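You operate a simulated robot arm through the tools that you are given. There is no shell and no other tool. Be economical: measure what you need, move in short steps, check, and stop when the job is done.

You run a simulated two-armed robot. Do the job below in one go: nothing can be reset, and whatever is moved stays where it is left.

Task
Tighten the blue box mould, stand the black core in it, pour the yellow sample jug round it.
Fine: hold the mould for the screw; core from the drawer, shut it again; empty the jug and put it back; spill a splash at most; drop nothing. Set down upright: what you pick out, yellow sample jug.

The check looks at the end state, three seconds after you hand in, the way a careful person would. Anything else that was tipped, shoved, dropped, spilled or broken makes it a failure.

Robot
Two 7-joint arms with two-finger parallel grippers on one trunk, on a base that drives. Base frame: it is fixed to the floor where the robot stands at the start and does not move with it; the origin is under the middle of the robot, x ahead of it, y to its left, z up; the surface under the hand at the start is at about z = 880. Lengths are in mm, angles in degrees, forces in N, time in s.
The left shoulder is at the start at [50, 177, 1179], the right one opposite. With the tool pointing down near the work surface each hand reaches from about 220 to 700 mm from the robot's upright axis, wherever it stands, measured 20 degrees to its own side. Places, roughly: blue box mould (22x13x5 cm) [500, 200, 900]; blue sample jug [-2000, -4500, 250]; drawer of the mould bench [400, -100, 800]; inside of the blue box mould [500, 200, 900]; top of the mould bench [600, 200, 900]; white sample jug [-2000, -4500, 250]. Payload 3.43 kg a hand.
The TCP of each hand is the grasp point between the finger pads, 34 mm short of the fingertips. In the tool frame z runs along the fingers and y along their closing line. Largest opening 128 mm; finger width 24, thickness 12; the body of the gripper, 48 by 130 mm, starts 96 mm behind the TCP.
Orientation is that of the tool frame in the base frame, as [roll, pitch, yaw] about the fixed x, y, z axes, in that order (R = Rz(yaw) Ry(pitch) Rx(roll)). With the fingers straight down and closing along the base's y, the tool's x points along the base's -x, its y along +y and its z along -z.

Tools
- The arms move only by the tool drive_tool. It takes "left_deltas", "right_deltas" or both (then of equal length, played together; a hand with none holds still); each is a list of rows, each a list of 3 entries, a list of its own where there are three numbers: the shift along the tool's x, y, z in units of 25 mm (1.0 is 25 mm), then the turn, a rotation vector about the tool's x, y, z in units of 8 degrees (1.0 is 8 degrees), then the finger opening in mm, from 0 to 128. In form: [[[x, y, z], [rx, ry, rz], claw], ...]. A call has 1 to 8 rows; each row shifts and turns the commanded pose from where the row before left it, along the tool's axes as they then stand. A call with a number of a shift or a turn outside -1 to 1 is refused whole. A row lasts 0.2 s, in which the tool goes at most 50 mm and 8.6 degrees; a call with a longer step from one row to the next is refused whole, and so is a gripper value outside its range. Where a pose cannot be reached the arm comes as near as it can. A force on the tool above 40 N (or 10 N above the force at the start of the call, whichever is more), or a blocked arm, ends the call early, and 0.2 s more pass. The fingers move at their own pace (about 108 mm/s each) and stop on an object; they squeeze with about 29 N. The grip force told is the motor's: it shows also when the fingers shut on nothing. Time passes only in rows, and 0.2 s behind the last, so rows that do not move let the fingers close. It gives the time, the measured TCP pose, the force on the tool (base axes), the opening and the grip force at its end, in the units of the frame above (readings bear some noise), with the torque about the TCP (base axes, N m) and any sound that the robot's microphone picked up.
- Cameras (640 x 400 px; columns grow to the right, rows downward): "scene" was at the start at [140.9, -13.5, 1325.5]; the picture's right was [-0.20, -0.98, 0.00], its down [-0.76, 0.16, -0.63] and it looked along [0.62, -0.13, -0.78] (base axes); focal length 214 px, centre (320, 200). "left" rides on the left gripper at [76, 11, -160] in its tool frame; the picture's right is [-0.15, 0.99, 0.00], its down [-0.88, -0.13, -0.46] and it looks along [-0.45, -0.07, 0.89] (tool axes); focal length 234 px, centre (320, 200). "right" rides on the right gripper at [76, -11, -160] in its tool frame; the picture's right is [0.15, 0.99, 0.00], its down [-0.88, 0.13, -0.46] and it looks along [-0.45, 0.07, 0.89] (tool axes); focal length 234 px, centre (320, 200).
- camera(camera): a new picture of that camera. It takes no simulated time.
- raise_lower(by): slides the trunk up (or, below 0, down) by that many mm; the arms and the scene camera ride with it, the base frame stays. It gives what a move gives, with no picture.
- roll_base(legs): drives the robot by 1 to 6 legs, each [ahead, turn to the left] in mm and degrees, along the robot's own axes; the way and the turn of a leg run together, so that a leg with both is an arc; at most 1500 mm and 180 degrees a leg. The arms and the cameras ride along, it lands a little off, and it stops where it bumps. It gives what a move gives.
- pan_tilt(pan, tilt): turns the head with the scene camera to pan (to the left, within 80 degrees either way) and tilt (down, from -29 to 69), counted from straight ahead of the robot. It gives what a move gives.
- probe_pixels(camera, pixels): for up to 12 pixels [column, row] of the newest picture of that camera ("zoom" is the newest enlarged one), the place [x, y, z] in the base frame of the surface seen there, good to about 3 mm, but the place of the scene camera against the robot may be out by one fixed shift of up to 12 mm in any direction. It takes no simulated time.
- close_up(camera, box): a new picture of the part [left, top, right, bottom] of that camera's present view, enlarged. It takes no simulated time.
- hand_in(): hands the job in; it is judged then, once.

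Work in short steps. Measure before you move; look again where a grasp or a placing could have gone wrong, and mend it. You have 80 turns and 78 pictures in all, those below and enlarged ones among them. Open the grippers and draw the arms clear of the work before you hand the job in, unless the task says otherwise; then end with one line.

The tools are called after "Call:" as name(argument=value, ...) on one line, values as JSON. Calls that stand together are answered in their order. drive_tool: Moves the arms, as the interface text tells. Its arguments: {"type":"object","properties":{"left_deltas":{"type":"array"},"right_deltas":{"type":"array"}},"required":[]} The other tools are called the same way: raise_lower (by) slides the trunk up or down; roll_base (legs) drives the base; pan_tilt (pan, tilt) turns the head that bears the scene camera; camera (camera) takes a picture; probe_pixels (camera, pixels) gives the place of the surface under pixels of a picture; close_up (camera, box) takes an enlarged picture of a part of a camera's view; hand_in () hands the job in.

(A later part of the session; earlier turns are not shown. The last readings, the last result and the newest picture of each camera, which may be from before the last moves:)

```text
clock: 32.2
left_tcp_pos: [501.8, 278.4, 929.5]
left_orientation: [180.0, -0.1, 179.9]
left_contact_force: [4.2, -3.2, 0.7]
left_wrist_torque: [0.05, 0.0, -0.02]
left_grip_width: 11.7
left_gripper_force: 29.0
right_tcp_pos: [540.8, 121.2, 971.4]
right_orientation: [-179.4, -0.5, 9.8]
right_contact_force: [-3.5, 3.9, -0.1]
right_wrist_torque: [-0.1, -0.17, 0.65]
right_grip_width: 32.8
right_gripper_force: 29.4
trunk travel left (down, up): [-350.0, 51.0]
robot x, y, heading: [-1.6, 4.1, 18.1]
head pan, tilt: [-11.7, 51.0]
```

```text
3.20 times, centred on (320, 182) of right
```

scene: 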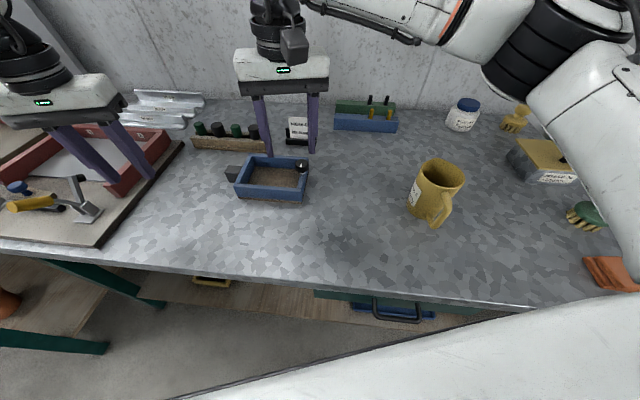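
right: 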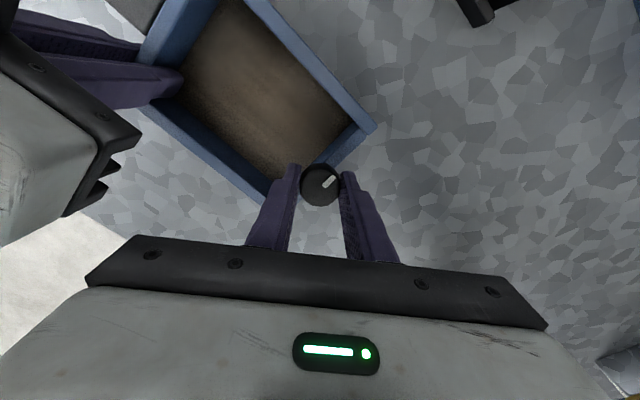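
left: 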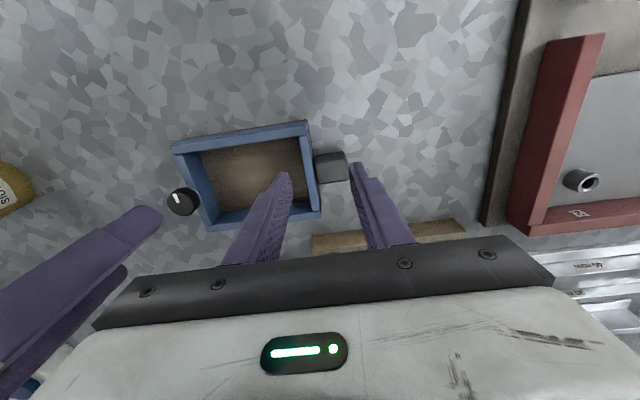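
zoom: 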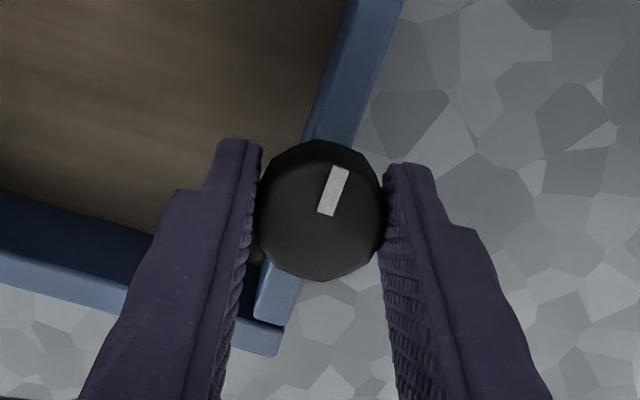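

The pointer slipped back ~18° against the fingers: the knob is at its stop, tight. I open and lift the right hand while left still holds, then left lets go and lifts.

Call:
drive_tool(right_deltas=[[[0, 0, 0], [0, 0, 0], 60], [[0, 0, 0], [0, 0, 0], 60], [[0, 0, -0.9], [0, 0, 0], 60], [[0, 0, -0.9], [0, 0, 0], 60], [[0, 0, -0.9], [0, 0, 0], 60], [[0, 0, -0.9], [0, 0, 0], 60], [[0, 0, -0.9], [0, 0, 0], 60], [[0, 0, 0], [0, 0, 0], 60]])

Call:
drive_tool(left_deltas=[[[0, 0, 0], [0, 0, 0], 50], [[0, 0, 0], [0, 0, 0], 50], [[0, 0, -0.9], [0, 0, 0], 50], [[0, 0, -0.9], [0, 0, 0], 50], [[0, 0, -0.9], [0, 0, 0], 50], [[0, 0, -0.9], [0, 0, 0], 50], [[0, 0, -0.9], [0, 0, 0], 50], [[0, 0, -0.9], [0, 0, 0], 50]], right_deltas=[[[0, 0, 0], [0, 0, -1], 60], [[0, 0, 0], [0, 0, -1], 60], [[0, 0, 0], [0, 0, -1], 60], [[0, 0, 0], [0, 0, -1], 60], [[0, 0, 0], [0, 0, -1], 60], [[0, 0, 0], [0, 0, -1], 60], [[0, 0, 0], [0, 0, -1], 60], [[0, 0, 0], [0, 0, -1], 60]])

Call:
camera(camera="left")

```text
clock: 34.0
left_tcp_pos: [500.9, 278.6, 929.9]
left_orientation: [180.0, 0.0, 180.0]
left_contact_force: [-1.2, 0.2, 0.0]
left_wrist_torque: [0.0, -0.13, 0.0]
left_grip_width: 11.6
left_gripper_force: 29.2
right_tcp_pos: [539.1, 119.4, 1083.2]
right_orientation: [-179.3, -0.5, 9.8]
right_contact_force: [-0.4, 0.0, 0.2]
right_wrist_torque: [-0.01, 0.01, -0.02]
right_grip_width: 60.2
right_gripper_force: 0.1
trunk travel left (down, up): [-350.0, 51.0]
robot x, y, heading: [3.0, -0.7, 18.0]
head pan, tilt: [-11.7, 51.0]
```

```text
clock: 35.8
left_tcp_pos: [501.9, 276.6, 1068.4]
left_orientation: [180.0, 0.0, 179.9]
left_contact_force: [-0.6, 0.8, 0.7]
left_wrist_torque: [-0.01, 0.02, -0.01]
left_grip_width: 49.9
left_gripper_force: 0.1
right_tcp_pos: [540.0, 118.5, 1085.3]
right_orientation: [179.7, -0.8, 74.0]
right_contact_force: [0.3, -0.1, -0.7]
right_wrist_torque: [0.01, 0.01, 0.0]
right_grip_width: 60.0
right_gripper_force: 0.0
trunk travel left (down, up): [-350.0, 51.0]
robot x, y, heading: [-1.5, 1.9, 18.1]
head pan, tilt: [-11.7, 51.0]
```

```text
51 pictures are left
```

left: 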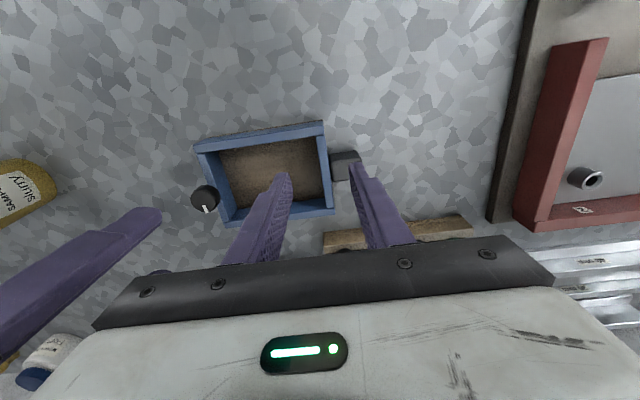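

The mould is intact, the knob turned. Next the drawer: I twist the right wrist so it will close along x after the base turns back, then drive back to heading 0 and 150 mm away.

Call:
drive_tool(left_deltas=[[[0, 0, -0.5], [0, 0, -0.5], 50], [[0, 0, -0.5], [0, 0, -0.5], 50], [[0, 0, -0.5], [0, 0, -0.5], 50], [[0, 0, 0], [0, 0, -0.5], 50], [[0, 0, 0], [0, 0, -0.25], 50]], right_deltas=[[[0, 0, -0.4], [0, 0, -1], 60], [[0, 0, -0.4], [0, 0, -1], 60], [[0, 0, 0], [0, 0, -1], 60], [[0, 0, 0], [0, 0, -1], 60], [[0, 0, 0], [0, 0, -0.25], 60]])

Call:
roll_base(legs=[[0, -18], [-160, 0]])

Call:
pan_tilt(pan=-15, tilt=60)

Call:
camera(camera="scene")

```text
clock: 37.0
left_tcp_pos: [500.9, 277.5, 1104.1]
left_orientation: [-179.9, 0.1, -161.9]
left_contact_force: [-0.4, -0.4, 0.2]
left_wrist_torque: [0.0, -0.01, 0.03]
left_grip_width: 49.9
left_gripper_force: 0.1
right_tcp_pos: [539.1, 118.3, 1104.6]
right_orientation: [179.5, -0.5, 107.9]
right_contact_force: [0.3, -0.8, 0.1]
right_wrist_torque: [0.0, 0.01, 0.0]
right_grip_width: 59.9
right_gripper_force: 0.0
trunk travel left (down, up): [-350.0, 51.0]
robot x, y, heading: [-3.1, 1.2, 17.8]
head pan, tilt: [-11.7, 51.0]
```

```text
clock: 39.4
left_tcp_pos: [400.5, 110.4, 1104.1]
left_orientation: [180.0, 0.1, -179.8]
left_contact_force: [0.7, 0.1, 0.8]
left_wrist_torque: [0.01, -0.06, 0.0]
left_grip_width: 49.8
left_gripper_force: 0.2
right_tcp_pos: [389.3, -51.6, 1104.2]
right_orientation: [179.4, -0.6, 90.1]
right_contact_force: [0.6, 0.5, -0.2]
right_wrist_torque: [0.0, -0.02, 0.01]
right_grip_width: 59.7
right_gripper_force: 0.0
trunk travel left (down, up): [-350.0, 51.0]
robot x, y, heading: [-159.8, 2.1, 0.5]
head pan, tilt: [-11.7, 51.0]
```

```text
clock: 40.1
left_tcp_pos: [401.7, 110.9, 1103.9]
left_orientation: [-179.9, 0.1, -179.8]
left_contact_force: [-0.5, -0.2, 0.4]
left_wrist_torque: [0.01, 0.02, -0.03]
left_grip_width: 50.0
left_gripper_force: 0.1
right_tcp_pos: [390.1, -52.3, 1104.7]
right_orientation: [179.4, -0.6, 90.1]
right_contact_force: [0.0, -0.4, 0.3]
right_wrist_torque: [0.04, 0.05, -0.03]
right_grip_width: 60.1
right_gripper_force: 0.1
trunk travel left (down, up): [-350.0, 51.0]
robot x, y, heading: [-159.2, 1.1, 0.4]
head pan, tilt: [-15.0, 60.0]
```

```text
50 pictures are left
```

scene: 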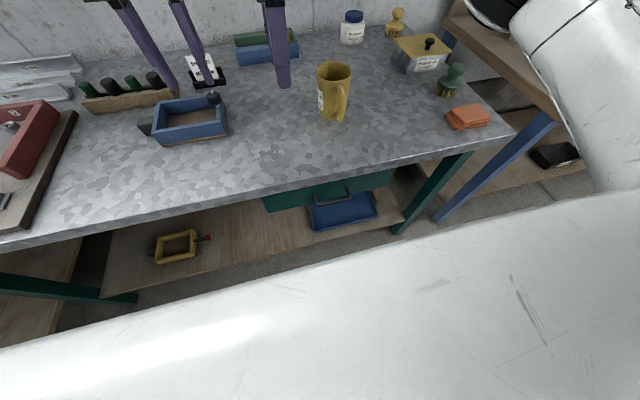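

I zoom on the drawer front and probe the handle.

Call:
close_up(camera="scene", box=[250, 155, 410, 245])

Call:
probe_pixels(camera="zoom", pixels=[[285, 180], [335, 180], [395, 152], [300, 186], [380, 160], [200, 190], [480, 120], [330, 150]])

```text
4.00 times, centred on (330, 200) of scene
```

zoom: 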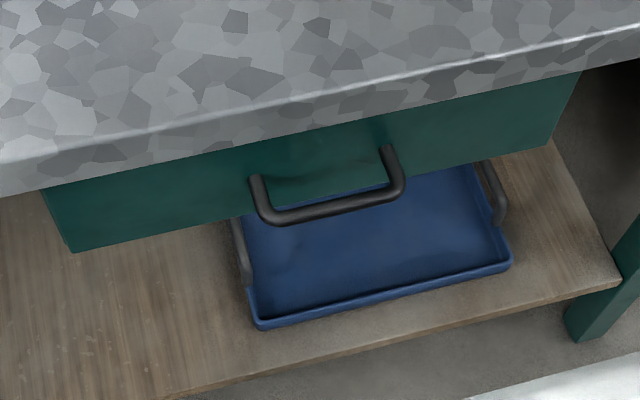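

```text
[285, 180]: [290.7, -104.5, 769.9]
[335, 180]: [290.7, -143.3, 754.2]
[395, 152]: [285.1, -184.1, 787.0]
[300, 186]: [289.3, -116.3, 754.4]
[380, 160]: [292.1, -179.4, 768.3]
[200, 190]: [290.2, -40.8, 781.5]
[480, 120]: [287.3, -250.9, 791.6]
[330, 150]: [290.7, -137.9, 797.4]
```

The drawer front is at x≈290. I probe the bar itself.

Call:
probe_pixels(camera="zoom", pixels=[[335, 205], [300, 213], [370, 199], [335, 202], [398, 175], [258, 190], [300, 130]])

```text
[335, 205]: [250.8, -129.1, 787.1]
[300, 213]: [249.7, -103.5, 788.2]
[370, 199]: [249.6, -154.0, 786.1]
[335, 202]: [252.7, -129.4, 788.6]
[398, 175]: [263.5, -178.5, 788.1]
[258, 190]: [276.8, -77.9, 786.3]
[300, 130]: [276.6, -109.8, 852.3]
```

Correcting with the hand-camera readings: bar at x≈258, y≈−137, z≈780, and ~34 mm of gap behind it. The right hand moves above it.

Call:
drive_tool(right_deltas=[[[-0.567, -0.873, 0], [0, 0, 0], 60], [[-0.567, -0.873, 0.4], [0, 0, 0], 60], [[-0.567, -0.873, 0.8], [0, 0, 0], 50], [[-0.567, -0.873, 0.8], [0, 0, 0], 50], [[-0.567, -0.873, 0.8], [0, 0, 0], 36], [[-0.567, -0.873, 0.8], [0, 0, 0], 36], [[0, 0, 0.8], [0, 0, 0], 36]])

Call:
camera(camera="right")

```text
clock: 41.7
left_tcp_pos: [402.9, 111.3, 1103.1]
left_orientation: [180.0, 0.0, -179.8]
left_contact_force: [0.6, -0.3, 0.4]
left_wrist_torque: [-0.02, -0.02, 0.05]
left_grip_width: 49.6
left_gripper_force: 0.0
right_tcp_pos: [259.8, -137.5, 991.8]
right_orientation: [179.4, -0.7, 90.0]
right_contact_force: [-0.4, -0.8, 0.3]
right_wrist_torque: [0.02, -0.03, 0.01]
right_grip_width: 36.0
right_gripper_force: 0.2
trunk travel left (down, up): [-350.0, 51.0]
robot x, y, heading: [-159.4, 1.7, 0.2]
head pan, tilt: [-15.0, 60.0]
```

```text
48 pictures are left
```

right: 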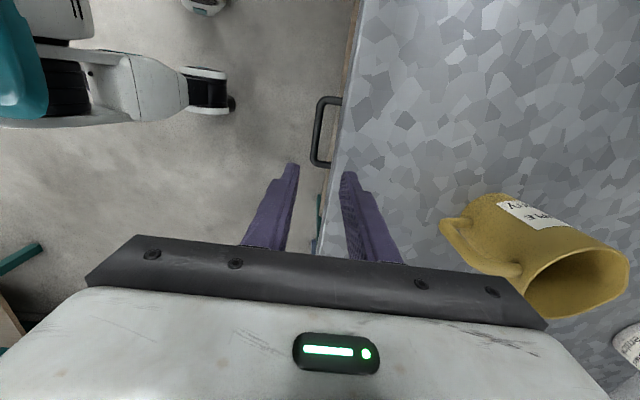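

Call:
close_up(camera="right", box=[270, 70, 400, 190])

Call:
probe_pixels(camera="right", pixels=[[315, 130], [317, 115], [314, 145], [322, 163], [328, 100], [345, 130], [340, 160], [336, 130], [327, 130]])

```text
3.33 times, centred on (335, 130) of right
```

zoom: 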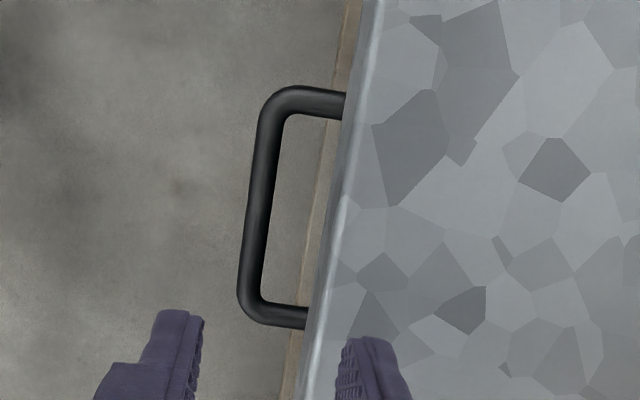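

```text
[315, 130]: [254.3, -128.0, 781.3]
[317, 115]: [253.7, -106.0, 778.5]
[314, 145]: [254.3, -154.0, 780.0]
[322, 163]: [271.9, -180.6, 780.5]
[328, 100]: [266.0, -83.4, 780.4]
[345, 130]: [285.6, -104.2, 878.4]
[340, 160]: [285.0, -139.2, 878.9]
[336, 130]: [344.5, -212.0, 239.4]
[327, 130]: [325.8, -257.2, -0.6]
```

The bar centre is ≈(257,−132,780), and the table edge (x≈282) overhangs close behind it, so a vertical grip is too tight. I tilt the tool 45° to reach in from the front below the edge.

Call:
drive_tool(right_deltas=[[[0, 0, 0], [-0.94, 0, 0], 50], [[0, 0, 0], [-0.94, 0, 0], 50], [[0, 0, 0], [-0.94, 0, 0], 50], [[0, 0, 0], [-0.94, 0, 0], 50], [[0, 0, 0], [-0.94, 0, 0], 50], [[0, 0, 0], [-0.94, 0, 0], 50], [[0, -0.8, 0], [0, 0, 0], 50], [[0, -0.8, 0], [0, 0, 0], 50]])

```text
clock: 43.5
left_tcp_pos: [402.0, 111.9, 1104.8]
left_orientation: [180.0, 0.0, -179.8]
left_contact_force: [-0.4, 0.7, -0.1]
left_wrist_torque: [-0.01, 0.0, 0.04]
left_grip_width: 50.3
left_gripper_force: 0.1
right_tcp_pos: [249.6, -126.5, 958.6]
right_orientation: [134.3, -0.6, 90.1]
right_contact_force: [0.0, 0.4, -0.4]
right_wrist_torque: [0.01, 0.0, 0.0]
right_grip_width: 50.0
right_gripper_force: 0.1
right hand out of reach, approached as far as the arm can: row 7, 8
trunk travel left (down, up): [-350.0, 51.0]
robot x, y, heading: [-160.6, 0.0, 0.3]
head pan, tilt: [-15.0, 60.0]
```

With this tilt the hand is too near the body. I back the base 150 mm and then continue down.

Call:
roll_base(legs=[[-150, 0]])

Call:
drive_tool(right_deltas=[[[0, -0.3, 0.7], [0, 0, 0], 50], [[0, -0.3, 0.7], [0, 0, 0], 50], [[0, -0.3, 0.7], [0, 0, 0], 50], [[0, -0.3, 0.7], [0, 0, 0], 50]])

Call:
camera(camera="right")

```text
clock: 44.9
left_tcp_pos: [255.0, 109.3, 1103.6]
left_orientation: [-180.0, -0.1, 180.0]
left_contact_force: [-0.1, 0.1, 0.0]
left_wrist_torque: [-0.01, -0.06, 0.02]
left_grip_width: 50.1
left_gripper_force: 0.0
right_tcp_pos: [102.5, -128.5, 959.3]
right_orientation: [134.2, -0.5, 89.8]
right_contact_force: [-0.1, -0.8, 0.0]
right_wrist_torque: [0.01, 0.0, 0.03]
right_grip_width: 50.0
right_gripper_force: 0.1
trunk travel left (down, up): [-350.0, 51.0]
robot x, y, heading: [-308.0, -5.1, -0.0]
head pan, tilt: [-15.0, 60.0]
```

```text
clock: 45.9
left_tcp_pos: [255.0, 110.8, 1103.5]
left_orientation: [-180.0, 0.0, -179.9]
left_contact_force: [0.1, 0.0, 0.1]
left_wrist_torque: [-0.01, 0.01, 0.0]
left_grip_width: 49.7
left_gripper_force: 0.1
right_tcp_pos: [133.2, -126.6, 890.1]
right_orientation: [134.3, -0.6, 89.9]
right_contact_force: [-0.1, 0.1, -0.6]
right_wrist_torque: [-0.05, -0.01, 0.01]
right_grip_width: 50.2
right_gripper_force: 0.0
trunk travel left (down, up): [-350.0, 51.0]
robot x, y, heading: [-308.5, -2.0, 0.2]
head pan, tilt: [-15.0, 60.0]
```

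```text
46 pictures are left
```

right: 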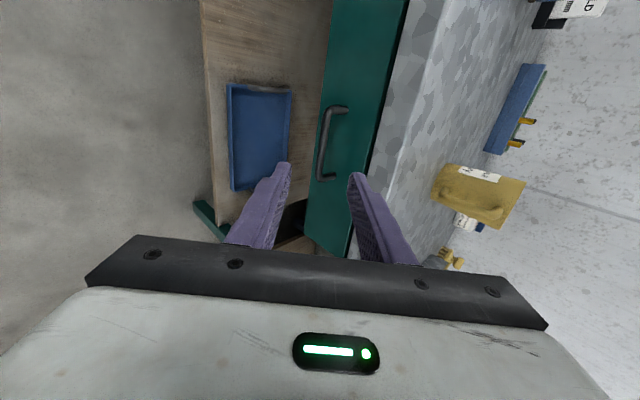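

Call:
probe_pixels(camera="right", pixels=[[322, 140], [321, 165], [325, 120], [320, 150], [345, 140], [360, 190], [380, 170], [335, 110], [370, 60]])

Call:
close_up(camera="right", box=[270, 80, 400, 200])

```text
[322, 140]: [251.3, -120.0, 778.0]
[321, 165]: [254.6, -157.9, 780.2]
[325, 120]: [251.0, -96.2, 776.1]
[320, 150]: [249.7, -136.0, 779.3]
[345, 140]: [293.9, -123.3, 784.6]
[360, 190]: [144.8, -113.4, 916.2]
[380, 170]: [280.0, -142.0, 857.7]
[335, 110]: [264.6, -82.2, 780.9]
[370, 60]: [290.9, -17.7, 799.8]
```

```text
3.33 times, centred on (335, 140) of right
```

zoom: 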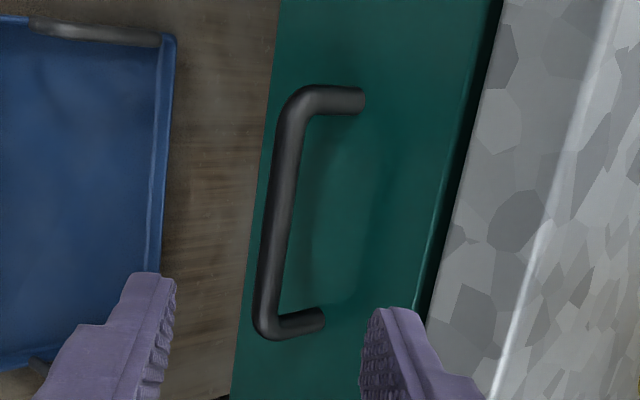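

Bar centre ≈(255,−132,778), drawer front x≈294. I advance along the tool so the bar lies ~20 mm ahead of the TCP, then close.

Call:
drive_tool(right_deltas=[[[-0.11, 0.13, 0.9], [0, 0, 0], 36], [[-0.11, 0.12, 0.9], [0, 0, 0], 36], [[0, 0, 0.9], [0, 0, 0], 36], [[0, 0, 0.9], [0, 0, 0], 36], [[0, 0, 0.9], [0, 0, 0], 36], [[0, 0, 0.7], [0, 0, 0], 36], [[0, 0, 0.65], [0, 0, 0], 36]])

Call:
camera(camera="right")

```text
clock: 47.5
left_tcp_pos: [255.7, 110.4, 1102.8]
left_orientation: [-180.0, 0.0, -179.9]
left_contact_force: [0.2, 0.2, 1.1]
left_wrist_torque: [-0.04, -0.02, 0.03]
left_grip_width: 49.7
left_gripper_force: 0.1
right_tcp_pos: [243.4, -132.4, 791.7]
right_orientation: [134.3, -0.6, 89.9]
right_contact_force: [-1.0, 0.2, 0.2]
right_wrist_torque: [-0.01, 0.02, -0.01]
right_grip_width: 36.0
right_gripper_force: 0.0
trunk travel left (down, up): [-350.0, 51.0]
robot x, y, heading: [-306.2, -4.3, -0.1]
head pan, tilt: [-15.0, 60.0]
```

```text
44 pictures are left
```

right: 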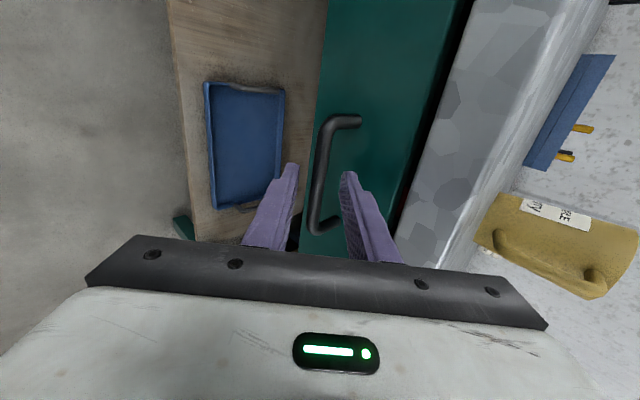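

The bar passes between the fingertips. I close on it.

Call:
drive_tool(right_deltas=[[[0, 0, 0], [0, 0, 0], 0], [[0, 0, 0], [0, 0, 0], 0], [[0, 0, 0], [0, 0, 0], 0]])

```text
clock: 48.3
left_tcp_pos: [255.4, 108.9, 1102.9]
left_orientation: [180.0, 0.1, -180.0]
left_contact_force: [-0.9, -1.2, 0.6]
left_wrist_torque: [0.0, 0.0, 0.02]
left_grip_width: 50.3
left_gripper_force: 0.0
right_tcp_pos: [240.6, -131.4, 790.2]
right_orientation: [134.4, -0.4, 90.0]
right_contact_force: [-1.8, -0.7, -4.7]
right_wrist_torque: [-0.81, 0.08, 0.88]
right_grip_width: 11.6
right_gripper_force: 45.2
trunk travel left (down, up): [-350.0, 51.0]
robot x, y, heading: [-306.8, 0.6, 0.0]
head pan, tilt: [-15.0, 60.0]
```

The bar is gripped (11.6 mm). I pull the drawer by driving back 200 mm.

Call:
roll_base(legs=[[-200, 0]])

Call:
camera(camera="scene")

```text
clock: 49.9
left_tcp_pos: [61.0, 109.2, 1102.6]
left_orientation: [180.0, -0.1, -179.9]
left_contact_force: [0.0, -0.3, 0.4]
left_wrist_torque: [0.01, -0.02, -0.02]
left_grip_width: 50.2
left_gripper_force: 0.2
right_tcp_pos: [44.4, -131.5, 790.6]
right_orientation: [134.4, -0.6, 90.0]
right_contact_force: [1.6, 2.7, -10.2]
right_wrist_torque: [-0.78, 0.07, 0.77]
right_grip_width: 12.2
right_gripper_force: 44.8
trunk travel left (down, up): [-350.0, 51.0]
robot x, y, heading: [-507.7, -1.9, 0.2]
head pan, tilt: [-15.0, 60.0]
```

```text
43 pictures are left
```

scene: 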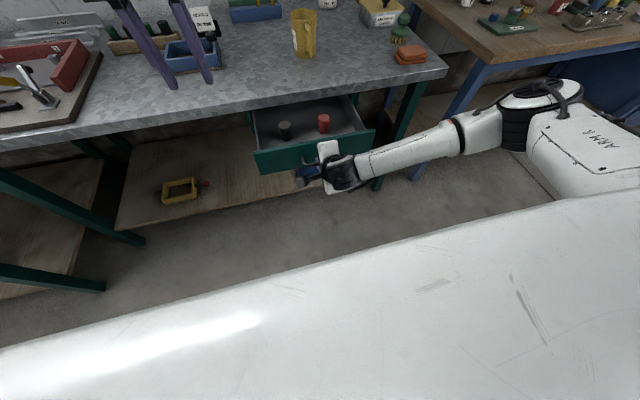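

The drawer is open ~195 mm, with a black core at (285,130) and a red one at (323,122). I zoom and probe.

Call:
close_up(camera="scene", box=[240, 80, 400, 180])

Call:
probe_pixels(camera="scene", pixels=[[284, 125], [284, 135], [281, 132], [289, 132], [322, 117], [322, 128], [300, 145], [260, 135], [265, 168], [270, 140], [340, 110]])

```text
4.00 times, centred on (320, 130) of scene
```

zoom: 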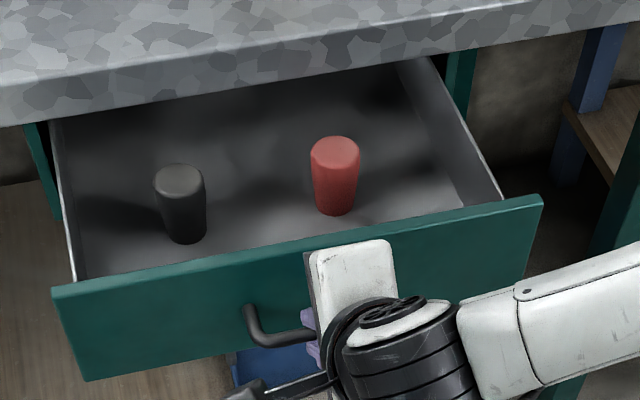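

```text
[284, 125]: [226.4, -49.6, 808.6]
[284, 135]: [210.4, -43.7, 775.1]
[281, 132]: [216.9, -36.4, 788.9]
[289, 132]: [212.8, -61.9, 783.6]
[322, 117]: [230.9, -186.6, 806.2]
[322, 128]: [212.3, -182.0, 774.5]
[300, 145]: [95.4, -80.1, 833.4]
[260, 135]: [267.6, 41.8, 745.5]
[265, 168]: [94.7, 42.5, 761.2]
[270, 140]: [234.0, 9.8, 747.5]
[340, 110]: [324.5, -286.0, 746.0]
```

The black core is at about (234,−50), top z≈800. It's too far for the left hand from here, so I release the handle, back the right hand out and up, then drive forward.

Call:
drive_tool(right_deltas=[[[0, 0, 0], [0, 0, 0], 40], [[0, 0, 0], [0, 0, 0], 40], [[0, 0, -0.9], [0, 0, 0], 40], [[0, 0, -0.9], [0, 0, 0], 40], [[0, 0, -0.9], [0, 0, 0], 40], [[0, 0.7, -0.7], [0, 0, 0], 40], [[0, 0.7, -0.7], [0, 0, 0], 40], [[0, 0.7, -0.7], [0, 0, 0], 40]])

Call:
drive_tool(right_deltas=[[[0, 0.7, -0.7], [0, 0, 0], 40], [[0, 0.7, -0.7], [0, 0, 0], 40], [[0, 0.7, -0.7], [0, 0, 0], 40], [[0, 0.7, -0.7], [0, 0, 0], 40], [[0, 0.7, -0.7], [0, 0, 0], 40]])

Call:
roll_base(legs=[[220, 0], [0, -12]])

Call:
camera(camera="scene")

```text
clock: 51.7
left_tcp_pos: [59.3, 109.5, 1102.9]
left_orientation: [180.0, 0.0, -180.0]
left_contact_force: [-0.4, 0.0, 0.6]
left_wrist_torque: [0.03, 0.0, -0.01]
left_grip_width: 49.8
left_gripper_force: 0.0
right_tcp_pos: [-3.2, -135.3, 914.2]
right_orientation: [134.4, -0.6, 90.0]
right_contact_force: [0.4, -0.7, 0.3]
right_wrist_torque: [0.0, 0.0, 0.0]
right_grip_width: 40.1
right_gripper_force: 0.0
trunk travel left (down, up): [-350.0, 51.0]
robot x, y, heading: [-500.5, -3.2, 0.0]
head pan, tilt: [-15.0, 60.0]
```

```text
clock: 52.9
left_tcp_pos: [58.7, 110.3, 1103.5]
left_orientation: [180.0, 0.0, -180.0]
left_contact_force: [-0.1, -0.1, 0.1]
left_wrist_torque: [-0.03, 0.01, -0.02]
left_grip_width: 50.0
left_gripper_force: 0.0
right_tcp_pos: [-3.4, -134.1, 1035.8]
right_orientation: [134.3, -0.5, 90.1]
right_contact_force: [-0.1, 0.4, -0.5]
right_wrist_torque: [0.0, -0.01, -0.03]
right_grip_width: 39.9
right_gripper_force: 0.2
trunk travel left (down, up): [-350.0, 51.0]
robot x, y, heading: [-504.1, -0.7, 0.2]
head pan, tilt: [-15.0, 60.0]
```

```text
clock: 55.3
left_tcp_pos: [289.5, -12.9, 1103.4]
left_orientation: [-180.0, 0.1, 168.0]
left_contact_force: [-0.3, 0.8, 0.0]
left_wrist_torque: [0.03, -0.02, 0.02]
left_grip_width: 49.9
left_gripper_force: 0.0
right_tcp_pos: [176.0, -239.5, 1034.8]
right_orientation: [134.3, -0.6, 77.7]
right_contact_force: [0.2, -0.2, -0.1]
right_wrist_torque: [0.08, -0.01, 0.0]
right_grip_width: 39.8
right_gripper_force: 0.1
trunk travel left (down, up): [-350.0, 51.0]
robot x, y, heading: [-285.6, -2.6, -12.2]
head pan, tilt: [-15.0, 60.0]
```

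```text
41 pictures are left
```

scene: 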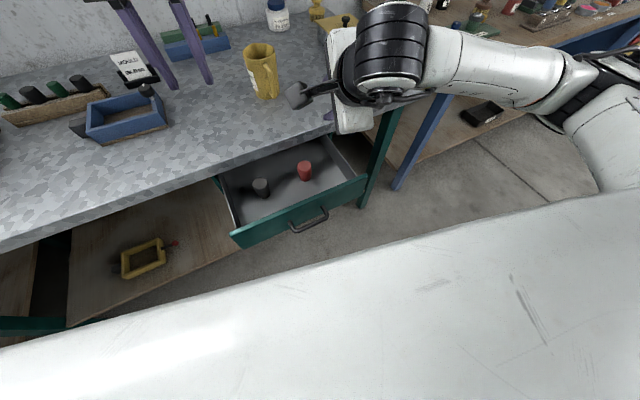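

Left hand heads to above the black core and partly down.

Call:
drive_tool(left_deltas=[[[0.3, -0.31, 0.6], [0, 0, 0], 60], [[0.3, -0.31, 0.6], [0, 0, 0], 70], [[0.3, -0.31, 0.7], [0, 0, 0], 70], [[0.3, -0.31, 0.8], [0, 0, 0], 70], [[0.3, -0.31, 0.8], [0, 0, 0], 70], [[0.3, -0.31, 0.8], [0, 0, 0], 70], [[0, 0, 0.8], [0, 0, 0], 70], [[0, 0, 0], [0, 0, 0], 70]])

Call:
camera(camera="left")

```text
clock: 57.1
left_tcp_pos: [234.9, -48.5, 975.4]
left_orientation: [-180.0, -0.1, 167.8]
left_contact_force: [0.6, 0.3, 0.7]
left_wrist_torque: [-0.01, 0.02, 0.01]
left_grip_width: 69.9
left_gripper_force: 0.2
right_tcp_pos: [176.9, -237.9, 1035.4]
right_orientation: [134.3, -0.6, 77.9]
right_contact_force: [0.0, 0.0, -0.3]
right_wrist_torque: [0.04, 0.0, -0.01]
right_grip_width: 39.9
right_gripper_force: 0.0
trunk travel left (down, up): [-350.0, 51.0]
robot x, y, heading: [-280.2, -1.8, -12.1]
head pan, tilt: [-15.0, 60.0]
```

```text
40 pictures are left
```

left: 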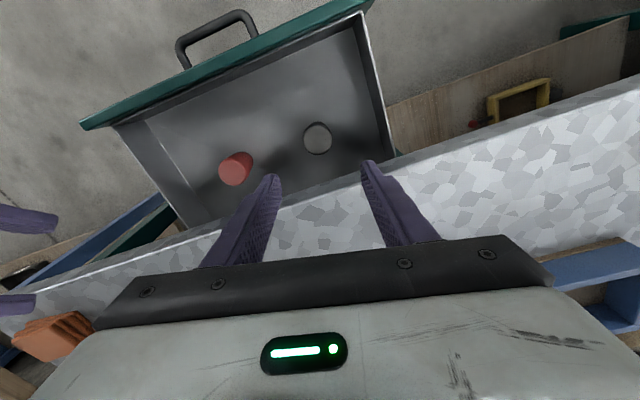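

Call:
close_up(camera="left", box=[270, 100, 370, 170])

Call:
probe_pixels(camera="left", pixels=[[317, 140], [306, 140], [329, 140], [318, 128], [317, 151], [345, 130], [370, 160], [237, 166]])

```text
5.71 times, centred on (320, 135) of left
```

zoom: 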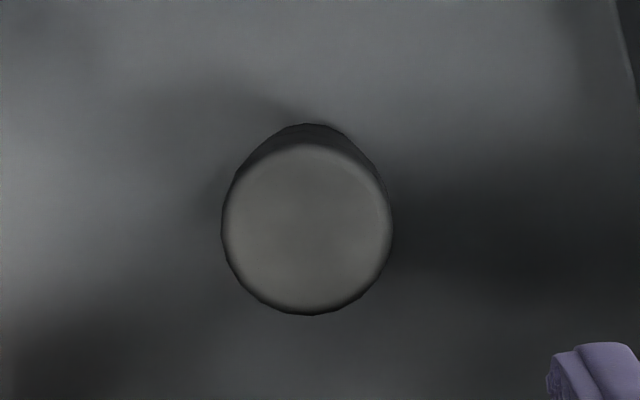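

```text
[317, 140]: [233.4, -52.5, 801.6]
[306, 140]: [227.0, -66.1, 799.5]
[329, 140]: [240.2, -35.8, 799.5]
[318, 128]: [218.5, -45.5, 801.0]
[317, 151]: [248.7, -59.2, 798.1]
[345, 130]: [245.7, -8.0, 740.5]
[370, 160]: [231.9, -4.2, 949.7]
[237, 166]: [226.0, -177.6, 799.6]
```

Core centre (233.5,−51.5), top 800, ⌀≈34, drawer floor 739. I go down to z≈784.

Call:
drive_tool(left_deltas=[[[0.03, -0.13, 1], [0, 0, 0], 70], [[0, 0, 1], [0, 0, 0], 70], [[0, 0, 1], [0, 0, 0], 70], [[0, 0, 1], [0, 0, 0], 70], [[0, 0, 1], [0, 0, 0], 70], [[0, 0, 1], [0, 0, 0], 70], [[0, 0, 1], [0, 0, 0], 70], [[0, 0, 0.6], [0, 0, 0], 70]])

Call:
drive_tool(left_deltas=[[[0, 0, 0], [0, 0, 0], 30], [[0, 0, 0], [0, 0, 0], 0], [[0, 0, 0], [0, 0, 0], 0], [[0, 0, 0], [0, 0, 0], 0]])

Call:
camera(camera="left")

```text
clock: 58.9
left_tcp_pos: [234.5, -52.5, 785.0]
left_orientation: [-180.0, 0.0, 167.8]
left_contact_force: [-0.1, 0.2, 0.5]
left_wrist_torque: [0.0, -0.02, 0.01]
left_grip_width: 69.9
left_gripper_force: 0.1
right_tcp_pos: [176.4, -238.3, 1035.1]
right_orientation: [134.3, -0.6, 77.8]
right_contact_force: [-0.8, -0.4, 1.0]
right_wrist_torque: [0.0, -0.03, 0.03]
right_grip_width: 39.7
right_gripper_force: 0.0
trunk travel left (down, up): [-350.0, 51.0]
robot x, y, heading: [-281.4, -3.1, -11.8]
head pan, tilt: [-15.0, 60.0]
```

```text
clock: 59.9
left_tcp_pos: [234.0, -51.4, 785.4]
left_orientation: [179.9, -0.1, 168.0]
left_contact_force: [-0.5, 0.5, -0.4]
left_wrist_torque: [-0.01, 0.01, 0.0]
left_grip_width: 41.8
left_gripper_force: 28.7
right_tcp_pos: [176.1, -238.6, 1036.8]
right_orientation: [134.2, -0.5, 77.7]
right_contact_force: [0.1, 0.2, -0.1]
right_wrist_torque: [-0.04, 0.0, 0.0]
right_grip_width: 39.9
right_gripper_force: 0.1
trunk travel left (down, up): [-350.0, 51.0]
robot x, y, heading: [-284.8, -1.3, -12.0]
head pan, tilt: [-15.0, 60.0]
```

```text
38 pictures are left
```

left: 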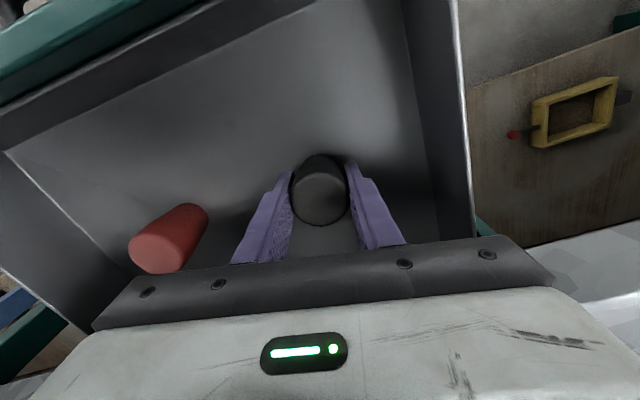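

Core gripped (41.8 mm). I lift it straight up.

Call:
drive_tool(left_deltas=[[[0, 0, -0.5], [0, 0, 0], 0], [[0, 0, -0.9], [0, 0, 0], 0], [[0, 0, -1], [0, 0, 0], 0], [[0, 0, -1], [0, 0, 0], 0], [[0, 0, -1], [0, 0, 0], 0], [[0, 0, -1], [0, 0, 0], 0], [[0, 0, -1], [0, 0, 0], 0], [[0, 0, -1], [0, 0, 0], 0]])

Call:
drive_tool(left_deltas=[[[0, 0, -1], [0, 0, 0], 0], [[0, 0, -1], [0, 0, 0], 0], [[0, 0, -1], [0, 0, 0], 0], [[0, 0, -1], [0, 0, 0], 0]])

Call:
camera(camera="scene")

```text
clock: 61.7
left_tcp_pos: [234.6, -51.8, 972.8]
left_orientation: [180.0, -0.1, 167.8]
left_contact_force: [0.3, 0.2, -0.4]
left_wrist_torque: [-0.02, 0.0, -0.03]
left_grip_width: 41.4
left_gripper_force: 28.9
right_tcp_pos: [176.2, -238.8, 1035.2]
right_orientation: [134.2, -0.5, 77.8]
right_contact_force: [0.3, 0.3, 0.7]
right_wrist_torque: [0.0, 0.03, -0.02]
right_grip_width: 39.8
right_gripper_force: 0.0
trunk travel left (down, up): [-350.0, 51.0]
robot x, y, heading: [-281.3, -0.5, -12.3]
head pan, tilt: [-15.0, 60.0]
```

```text
clock: 62.7
left_tcp_pos: [235.1, -51.3, 1073.1]
left_orientation: [-180.0, -0.2, 167.8]
left_contact_force: [0.1, -0.7, 0.3]
left_wrist_torque: [0.0, 0.02, -0.02]
left_grip_width: 41.6
left_gripper_force: 29.0
right_tcp_pos: [176.1, -239.3, 1035.4]
right_orientation: [134.3, -0.6, 77.8]
right_contact_force: [0.2, 0.1, -0.2]
right_wrist_torque: [-0.01, 0.0, 0.03]
right_grip_width: 39.8
right_gripper_force: 0.1
trunk travel left (down, up): [-350.0, 51.0]
robot x, y, heading: [-282.0, -2.2, -12.1]
head pan, tilt: [-15.0, 60.0]
```

```text
37 pictures are left
```

scene: 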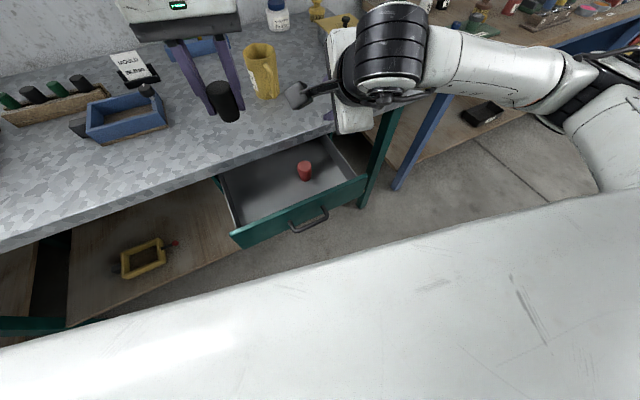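

Core is out; the red one still stands. Now I shut the drawer: back up the same way, and look for the handle with the right hand.

Call:
roll_base(legs=[[0, 12], [-222, 0]])

Call:
drive_tool(right_deltas=[[[0, -0.7, 0.7], [0, 0, 0], 40], [[0, -0.7, 0.7], [0, 0, 0], 40], [[0, -0.7, 0.7], [0, 0, 0], 40], [[0, -0.7, 0.7], [0, 0, 0], 40], [[0, -0.7, 0.7], [0, 0, 0], 40]])

Call:
camera(camera="right")

```text
clock: 65.2
left_tcp_pos: [8.3, 58.5, 1073.7]
left_orientation: [180.0, 0.0, 179.9]
left_contact_force: [0.3, 0.5, -0.3]
left_wrist_torque: [-0.01, -0.03, 0.0]
left_grip_width: 41.6
left_gripper_force: 29.5
right_tcp_pos: [-7.7, -136.1, 1035.7]
right_orientation: [134.2, -0.6, 89.9]
right_contact_force: [-0.7, -0.2, 0.1]
right_wrist_torque: [-0.04, -0.02, 0.02]
right_grip_width: 39.7
right_gripper_force: 0.1
trunk travel left (down, up): [-350.0, 51.0]
robot x, y, heading: [-504.4, -2.5, -0.1]
head pan, tilt: [-15.0, 60.0]
```

```text
clock: 66.4
left_tcp_pos: [8.9, 57.2, 1072.8]
left_orientation: [180.0, -0.1, 179.9]
left_contact_force: [-0.1, -0.6, -1.2]
left_wrist_torque: [0.03, 0.0, 0.02]
left_grip_width: 41.4
left_gripper_force: 29.3
right_tcp_pos: [-5.5, -136.2, 911.0]
right_orientation: [134.2, -0.6, 89.7]
right_contact_force: [1.2, 0.7, -0.2]
right_wrist_torque: [0.02, 0.02, 0.03]
right_grip_width: 40.0
right_gripper_force: 0.0
trunk travel left (down, up): [-350.0, 51.0]
robot x, y, heading: [-510.3, 3.2, -0.2]
head pan, tilt: [-15.0, 60.0]
```

```text
36 pictures are left
```

right: 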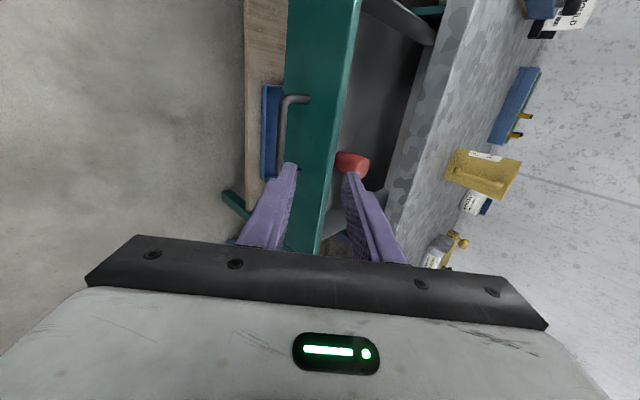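

I return to the former handle grip pose (44,−131.5,790.6) and close.

Call:
drive_tool(right_deltas=[[[0.06, -0.67, 0.4], [0, 0, 0], 36], [[0.06, -0.67, 0.4], [0, 0, 0], 36], [[0.06, -0.66, 0.4], [0, 0, 0], 36], [[0, 0, 0.9], [0, 0, 0], 36], [[0, 0, 0.9], [0, 0, 0], 36], [[0, 0, 0.9], [0, 0, 0], 36], [[0, 0, 0.9], [0, 0, 0], 36]])

Call:
drive_tool(right_deltas=[[[0, 0, 0], [0, 0, 0], 0], [[0, 0, 0], [0, 0, 0], 0], [[0, 0, 0], [0, 0, 0], 0]])

Call:
camera(camera="right")

```text
clock: 68.0
left_tcp_pos: [9.3, 58.0, 1072.2]
left_orientation: [-179.9, -0.1, 180.0]
left_contact_force: [0.3, -0.2, -1.0]
left_wrist_torque: [0.0, -0.02, 0.0]
left_grip_width: 41.5
left_gripper_force: 28.8
right_tcp_pos: [44.1, -130.9, 791.2]
right_orientation: [134.4, -0.6, 89.8]
right_contact_force: [-1.1, 0.4, 0.3]
right_wrist_torque: [0.0, 0.03, 0.03]
right_grip_width: 36.0
right_gripper_force: 0.0
trunk travel left (down, up): [-350.0, 51.0]
robot x, y, heading: [-505.0, -0.5, -0.2]
head pan, tilt: [-15.0, 60.0]
```

```text
clock: 68.8
left_tcp_pos: [9.6, 58.9, 1072.8]
left_orientation: [-180.0, -0.1, 179.9]
left_contact_force: [-0.2, -0.7, -0.4]
left_wrist_torque: [0.0, -0.03, 0.05]
left_grip_width: 41.3
left_gripper_force: 29.0
right_tcp_pos: [43.6, -130.5, 791.6]
right_orientation: [134.4, -0.6, 89.9]
right_contact_force: [0.7, -1.4, -1.5]
right_wrist_torque: [-0.68, 0.0, 1.04]
right_grip_width: 12.0
right_gripper_force: 45.6
trunk travel left (down, up): [-350.0, 51.0]
robot x, y, heading: [-504.6, 0.9, -0.1]
head pan, tilt: [-15.0, 60.0]
```

```text
35 pictures are left
```

right: 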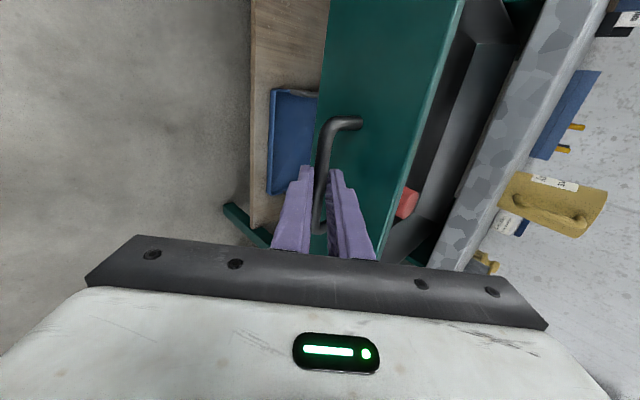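

Handle gripped. I drive forward 199 mm to shut the drawer.

Call:
roll_base(legs=[[199, 0]])

Call:
camera(camera="right")

```text
clock: 70.5
left_tcp_pos: [209.6, 57.9, 1072.8]
left_orientation: [-180.0, -0.2, 179.9]
left_contact_force: [-0.2, 0.5, -1.6]
left_wrist_torque: [-0.02, 0.0, 0.04]
left_grip_width: 41.4
left_gripper_force: 29.3
right_tcp_pos: [240.4, -131.7, 792.6]
right_orientation: [134.5, -0.4, 90.0]
right_contact_force: [1.1, 0.8, -1.4]
right_wrist_torque: [-0.73, -0.03, 0.71]
right_grip_width: 11.6
right_gripper_force: 45.2
trunk travel left (down, up): [-350.0, 51.0]
robot x, y, heading: [-308.5, -2.1, -0.2]
head pan, tilt: [-15.0, 60.0]
stopped in leg 1: the force on the tool passed its limit at 58 N (the readings are from after the stop); the commanded pose is now the measured one
```

```text
34 pictures are left
```

right: 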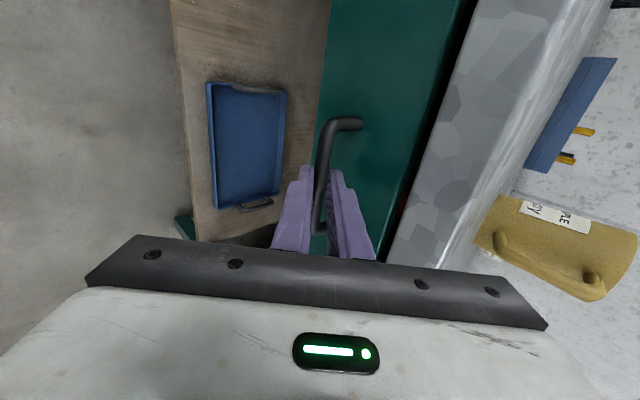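

The drawer is shut (handle back at 240.4, stop force felt). I release the handle, back out and raise the right hand high.

Call:
drive_tool(right_deltas=[[[0, 0, 0], [0, 0, 0], 40], [[0, 0, 0], [0, 0, 0], 40], [[0, 0, -0.9], [0, 0, 0], 40], [[0, 0, -0.9], [0, 0, 0], 40], [[0, 0, -0.9], [0, 0, 0], 40], [[0, 0.7, -0.7], [0, 0, 0], 40], [[0, 0.7, -0.7], [0, 0, 0], 40], [[0, 0.7, -0.7], [0, 0, 0], 40]])

Call:
drive_tool(right_deltas=[[[0, 0.7, -0.7], [0, 0, 0], 40], [[0, 0.7, -0.7], [0, 0, 0], 40], [[0, 0.7, -0.7], [0, 0, 0], 40], [[0, 0.7, -0.7], [0, 0, 0], 40], [[0, 0.7, -0.7], [0, 0, 0], 40], [[0, 0.7, -0.7], [0, 0, 0], 40], [[0, 0.7, -0.7], [0, 0, 0], 40], [[0, 0.7, -0.7], [0, 0, 0], 40]], left_deltas=[[[0, 0.5, 0], [0, 0, 0], 0], [[0, 0.5, 0], [0, 0, 0], 0], [[0, 0.5, 0], [0, 0, 0], 0], [[0, 0.5, 0], [0, 0, 0], 0], [[0, 0.5, 0], [0, 0, 0], 0], [[0, 0.5, 0], [0, 0, 0], 0], [[0, 0.5, 0], [0, 0, 0], 0], [[0, 0.5, 0], [0, 0, 0], 0]])

Call:
roll_base(legs=[[290, 0]])

Call:
camera(camera="scene")

```text
clock: 72.3
left_tcp_pos: [208.1, 56.7, 1072.3]
left_orientation: [-179.9, -0.1, 179.9]
left_contact_force: [0.9, 0.4, -0.1]
left_wrist_torque: [-0.03, 0.0, -0.04]
left_grip_width: 41.5
left_gripper_force: 29.1
right_tcp_pos: [190.1, -131.1, 913.0]
right_orientation: [134.7, -0.5, 89.9]
right_contact_force: [-0.1, -0.2, 0.4]
right_wrist_torque: [0.0, 0.04, -0.01]
right_grip_width: 39.8
right_gripper_force: 0.0
trunk travel left (down, up): [-350.0, 51.0]
robot x, y, heading: [-306.0, -2.8, -0.3]
head pan, tilt: [-15.0, 60.0]
```

```text
clock: 74.1
left_tcp_pos: [209.0, 157.7, 1073.0]
left_orientation: [-180.0, -0.1, 179.9]
left_contact_force: [-0.7, 0.8, -0.4]
left_wrist_torque: [-0.01, 0.0, -0.03]
left_grip_width: 41.3
left_gripper_force: 29.3
right_tcp_pos: [191.4, -132.9, 1109.8]
right_orientation: [134.8, -0.6, 90.0]
right_contact_force: [-1.1, -1.3, 0.0]
right_wrist_torque: [-0.01, 0.0, -0.03]
right_grip_width: 39.9
right_gripper_force: 0.1
trunk travel left (down, up): [-350.0, 51.0]
robot x, y, heading: [-305.2, -1.5, -0.3]
head pan, tilt: [-15.0, 60.0]
```

```text
clock: 76.1
left_tcp_pos: [501.4, 158.2, 1072.3]
left_orientation: [179.9, -0.2, 180.0]
left_contact_force: [0.5, 0.5, -0.3]
left_wrist_torque: [0.01, 0.0, 0.02]
left_grip_width: 41.4
left_gripper_force: 29.3
right_tcp_pos: [483.4, -134.1, 1110.0]
right_orientation: [134.8, -0.5, 90.0]
right_contact_force: [0.0, 0.1, 0.4]
right_wrist_torque: [-0.02, 0.03, -0.02]
right_grip_width: 39.7
right_gripper_force: 0.1
trunk travel left (down, up): [-350.0, 51.0]
robot x, y, heading: [-14.2, -3.1, -0.2]
head pan, tilt: [-15.0, 60.0]
```

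```text
33 pictures are left
```

scene: 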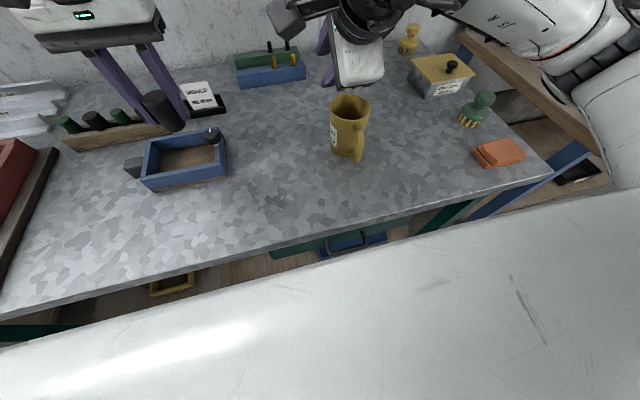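

The left hand with the core goes over the mould's centre (538,200).

Call:
drive_tool(left_deltas=[[[-0.37, 0.42, 0.4], [0, 0, 0], 0], [[-0.37, 0.42, 0.4], [0, 0, 0], 0], [[-0.37, 0.42, 0.4], [0, 0, 0], 0], [[-0.37, 0.42, 0.4], [0, 0, 0], 0], [[0, 0, 0.2], [0, 0, 0], 0]])

Call:
camera(camera="left")

```text
clock: 77.3
left_tcp_pos: [537.5, 199.7, 1027.2]
left_orientation: [-180.0, -0.1, 179.8]
left_contact_force: [-1.0, -0.9, -0.6]
left_wrist_torque: [0.02, -0.02, 0.01]
left_grip_width: 41.1
left_gripper_force: 29.2
right_tcp_pos: [482.0, -133.9, 1110.7]
right_orientation: [134.8, -0.6, 90.0]
right_contact_force: [-0.2, 0.2, 0.7]
right_wrist_torque: [0.0, 0.01, -0.01]
right_grip_width: 39.9
right_gripper_force: 0.0
trunk travel left (down, up): [-350.0, 51.0]
robot x, y, heading: [-16.5, -1.9, -0.3]
head pan, tilt: [-15.0, 60.0]
```

```text
32 pictures are left
```

left: 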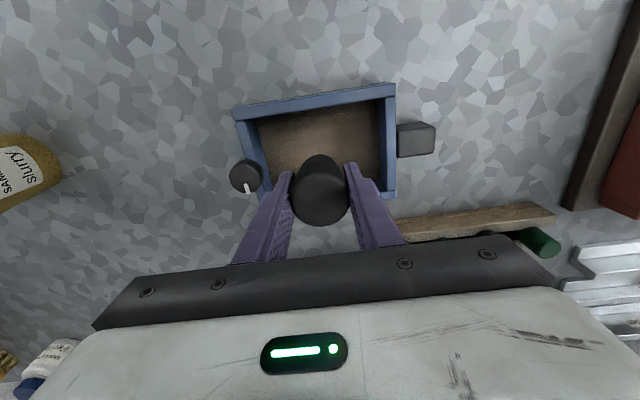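

I verify the mould's place before lowering.

Call:
probe_pixels(camera="left", pixels=[[310, 105], [389, 140], [252, 150], [290, 145], [370, 160], [416, 138], [243, 175], [320, 195]])

```text
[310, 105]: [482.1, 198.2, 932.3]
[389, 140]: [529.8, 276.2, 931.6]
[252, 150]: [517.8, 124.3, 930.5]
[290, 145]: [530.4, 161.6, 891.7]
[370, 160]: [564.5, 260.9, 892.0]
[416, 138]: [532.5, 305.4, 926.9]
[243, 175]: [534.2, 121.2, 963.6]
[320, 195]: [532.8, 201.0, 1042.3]
```

Mould unmoved, floor ≈891. I lower the core 88 mm and check for contact.

Call:
drive_tool(left_deltas=[[[0, 0, 0.9], [0, 0, 0], 0], [[0, 0, 0.9], [0, 0, 0], 0], [[0, 0, 0.9], [0, 0, 0], 0], [[0, 0, 0.5], [0, 0, 0], 0], [[0, 0, 0.2], [0, 0, 0], 0], [[0, 0, 0.1], [0, 0, 0], 0], [[0, 0, 0.08], [0, 0, 0], 0]])

Call:
close_up(camera="scene", box=[100, 90, 260, 190])

```text
clock: 78.9
left_tcp_pos: [537.4, 197.5, 938.1]
left_orientation: [179.9, -0.2, 179.8]
left_contact_force: [0.0, -0.8, -2.2]
left_wrist_torque: [0.0, 0.0, 0.0]
left_grip_width: 41.2
left_gripper_force: 28.7
right_tcp_pos: [482.8, -132.8, 1109.8]
right_orientation: [134.6, -0.4, 90.0]
right_contact_force: [0.0, -0.2, 0.0]
right_wrist_torque: [0.0, -0.01, -0.01]
right_grip_width: 39.7
right_gripper_force: 0.1
trunk travel left (down, up): [-350.0, 51.0]
robot x, y, heading: [-14.3, -3.8, -0.2]
head pan, tilt: [-15.0, 60.0]
```

```text
4.00 times, centred on (180, 140) of scene
```

zoom: 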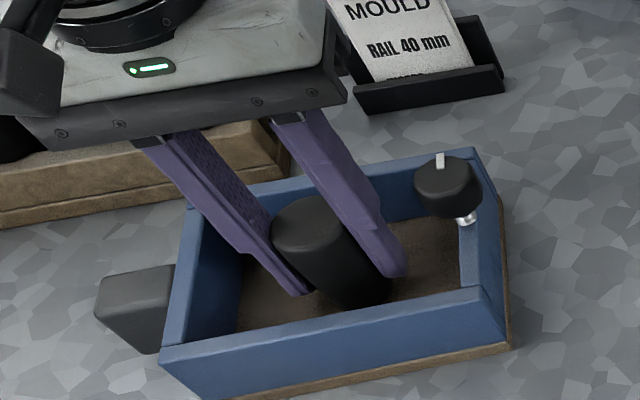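

Nearly down. Two tiny steps more, looking for contact.

Call:
drive_tool(left_deltas=[[[0, 0, 0.05], [0, 0, 0], 0], [[0, 0, 0.05], [0, 0, 0], 0]])

```text
clock: 79.5
left_tcp_pos: [537.0, 199.4, 936.5]
left_orientation: [-180.0, 0.0, 180.0]
left_contact_force: [-0.1, -0.4, -0.7]
left_wrist_torque: [-0.01, 0.03, 0.0]
left_grip_width: 41.2
left_gripper_force: 29.0
right_tcp_pos: [481.7, -133.6, 1110.2]
right_orientation: [134.7, -0.4, 90.0]
right_contact_force: [-0.4, -0.6, 0.2]
right_wrist_torque: [-0.02, 0.0, 0.03]
right_grip_width: 40.1
right_gripper_force: 0.0
trunk travel left (down, up): [-350.0, 51.0]
robot x, y, heading: [-18.7, -2.2, -0.1]
head pan, tilt: [-15.0, 60.0]
```

Call:
drive_tool(left_deltas=[[[0, 0, 0.06], [0, 0, 0], 0], [[0, 0, 0.06], [0, 0, 0], 0], [[0, 0, 0.06], [0, 0, 0], 0]])

```text
clock: 80.3
left_tcp_pos: [536.7, 197.9, 935.8]
left_orientation: [-180.0, 0.2, 179.9]
left_contact_force: [-0.7, 1.9, 18.1]
left_wrist_torque: [0.16, 0.09, 0.0]
left_grip_width: 41.5
left_gripper_force: 28.8
right_tcp_pos: [481.1, -133.8, 1112.1]
right_orientation: [134.5, -0.4, 90.1]
right_contact_force: [0.0, 0.5, 0.5]
right_wrist_torque: [0.01, 0.0, -0.02]
right_grip_width: 39.8
right_gripper_force: 0.1
trunk travel left (down, up): [-350.0, 51.0]
robot x, y, heading: [-15.6, -2.3, -0.1]
head pan, tilt: [-15.0, 60.0]
```

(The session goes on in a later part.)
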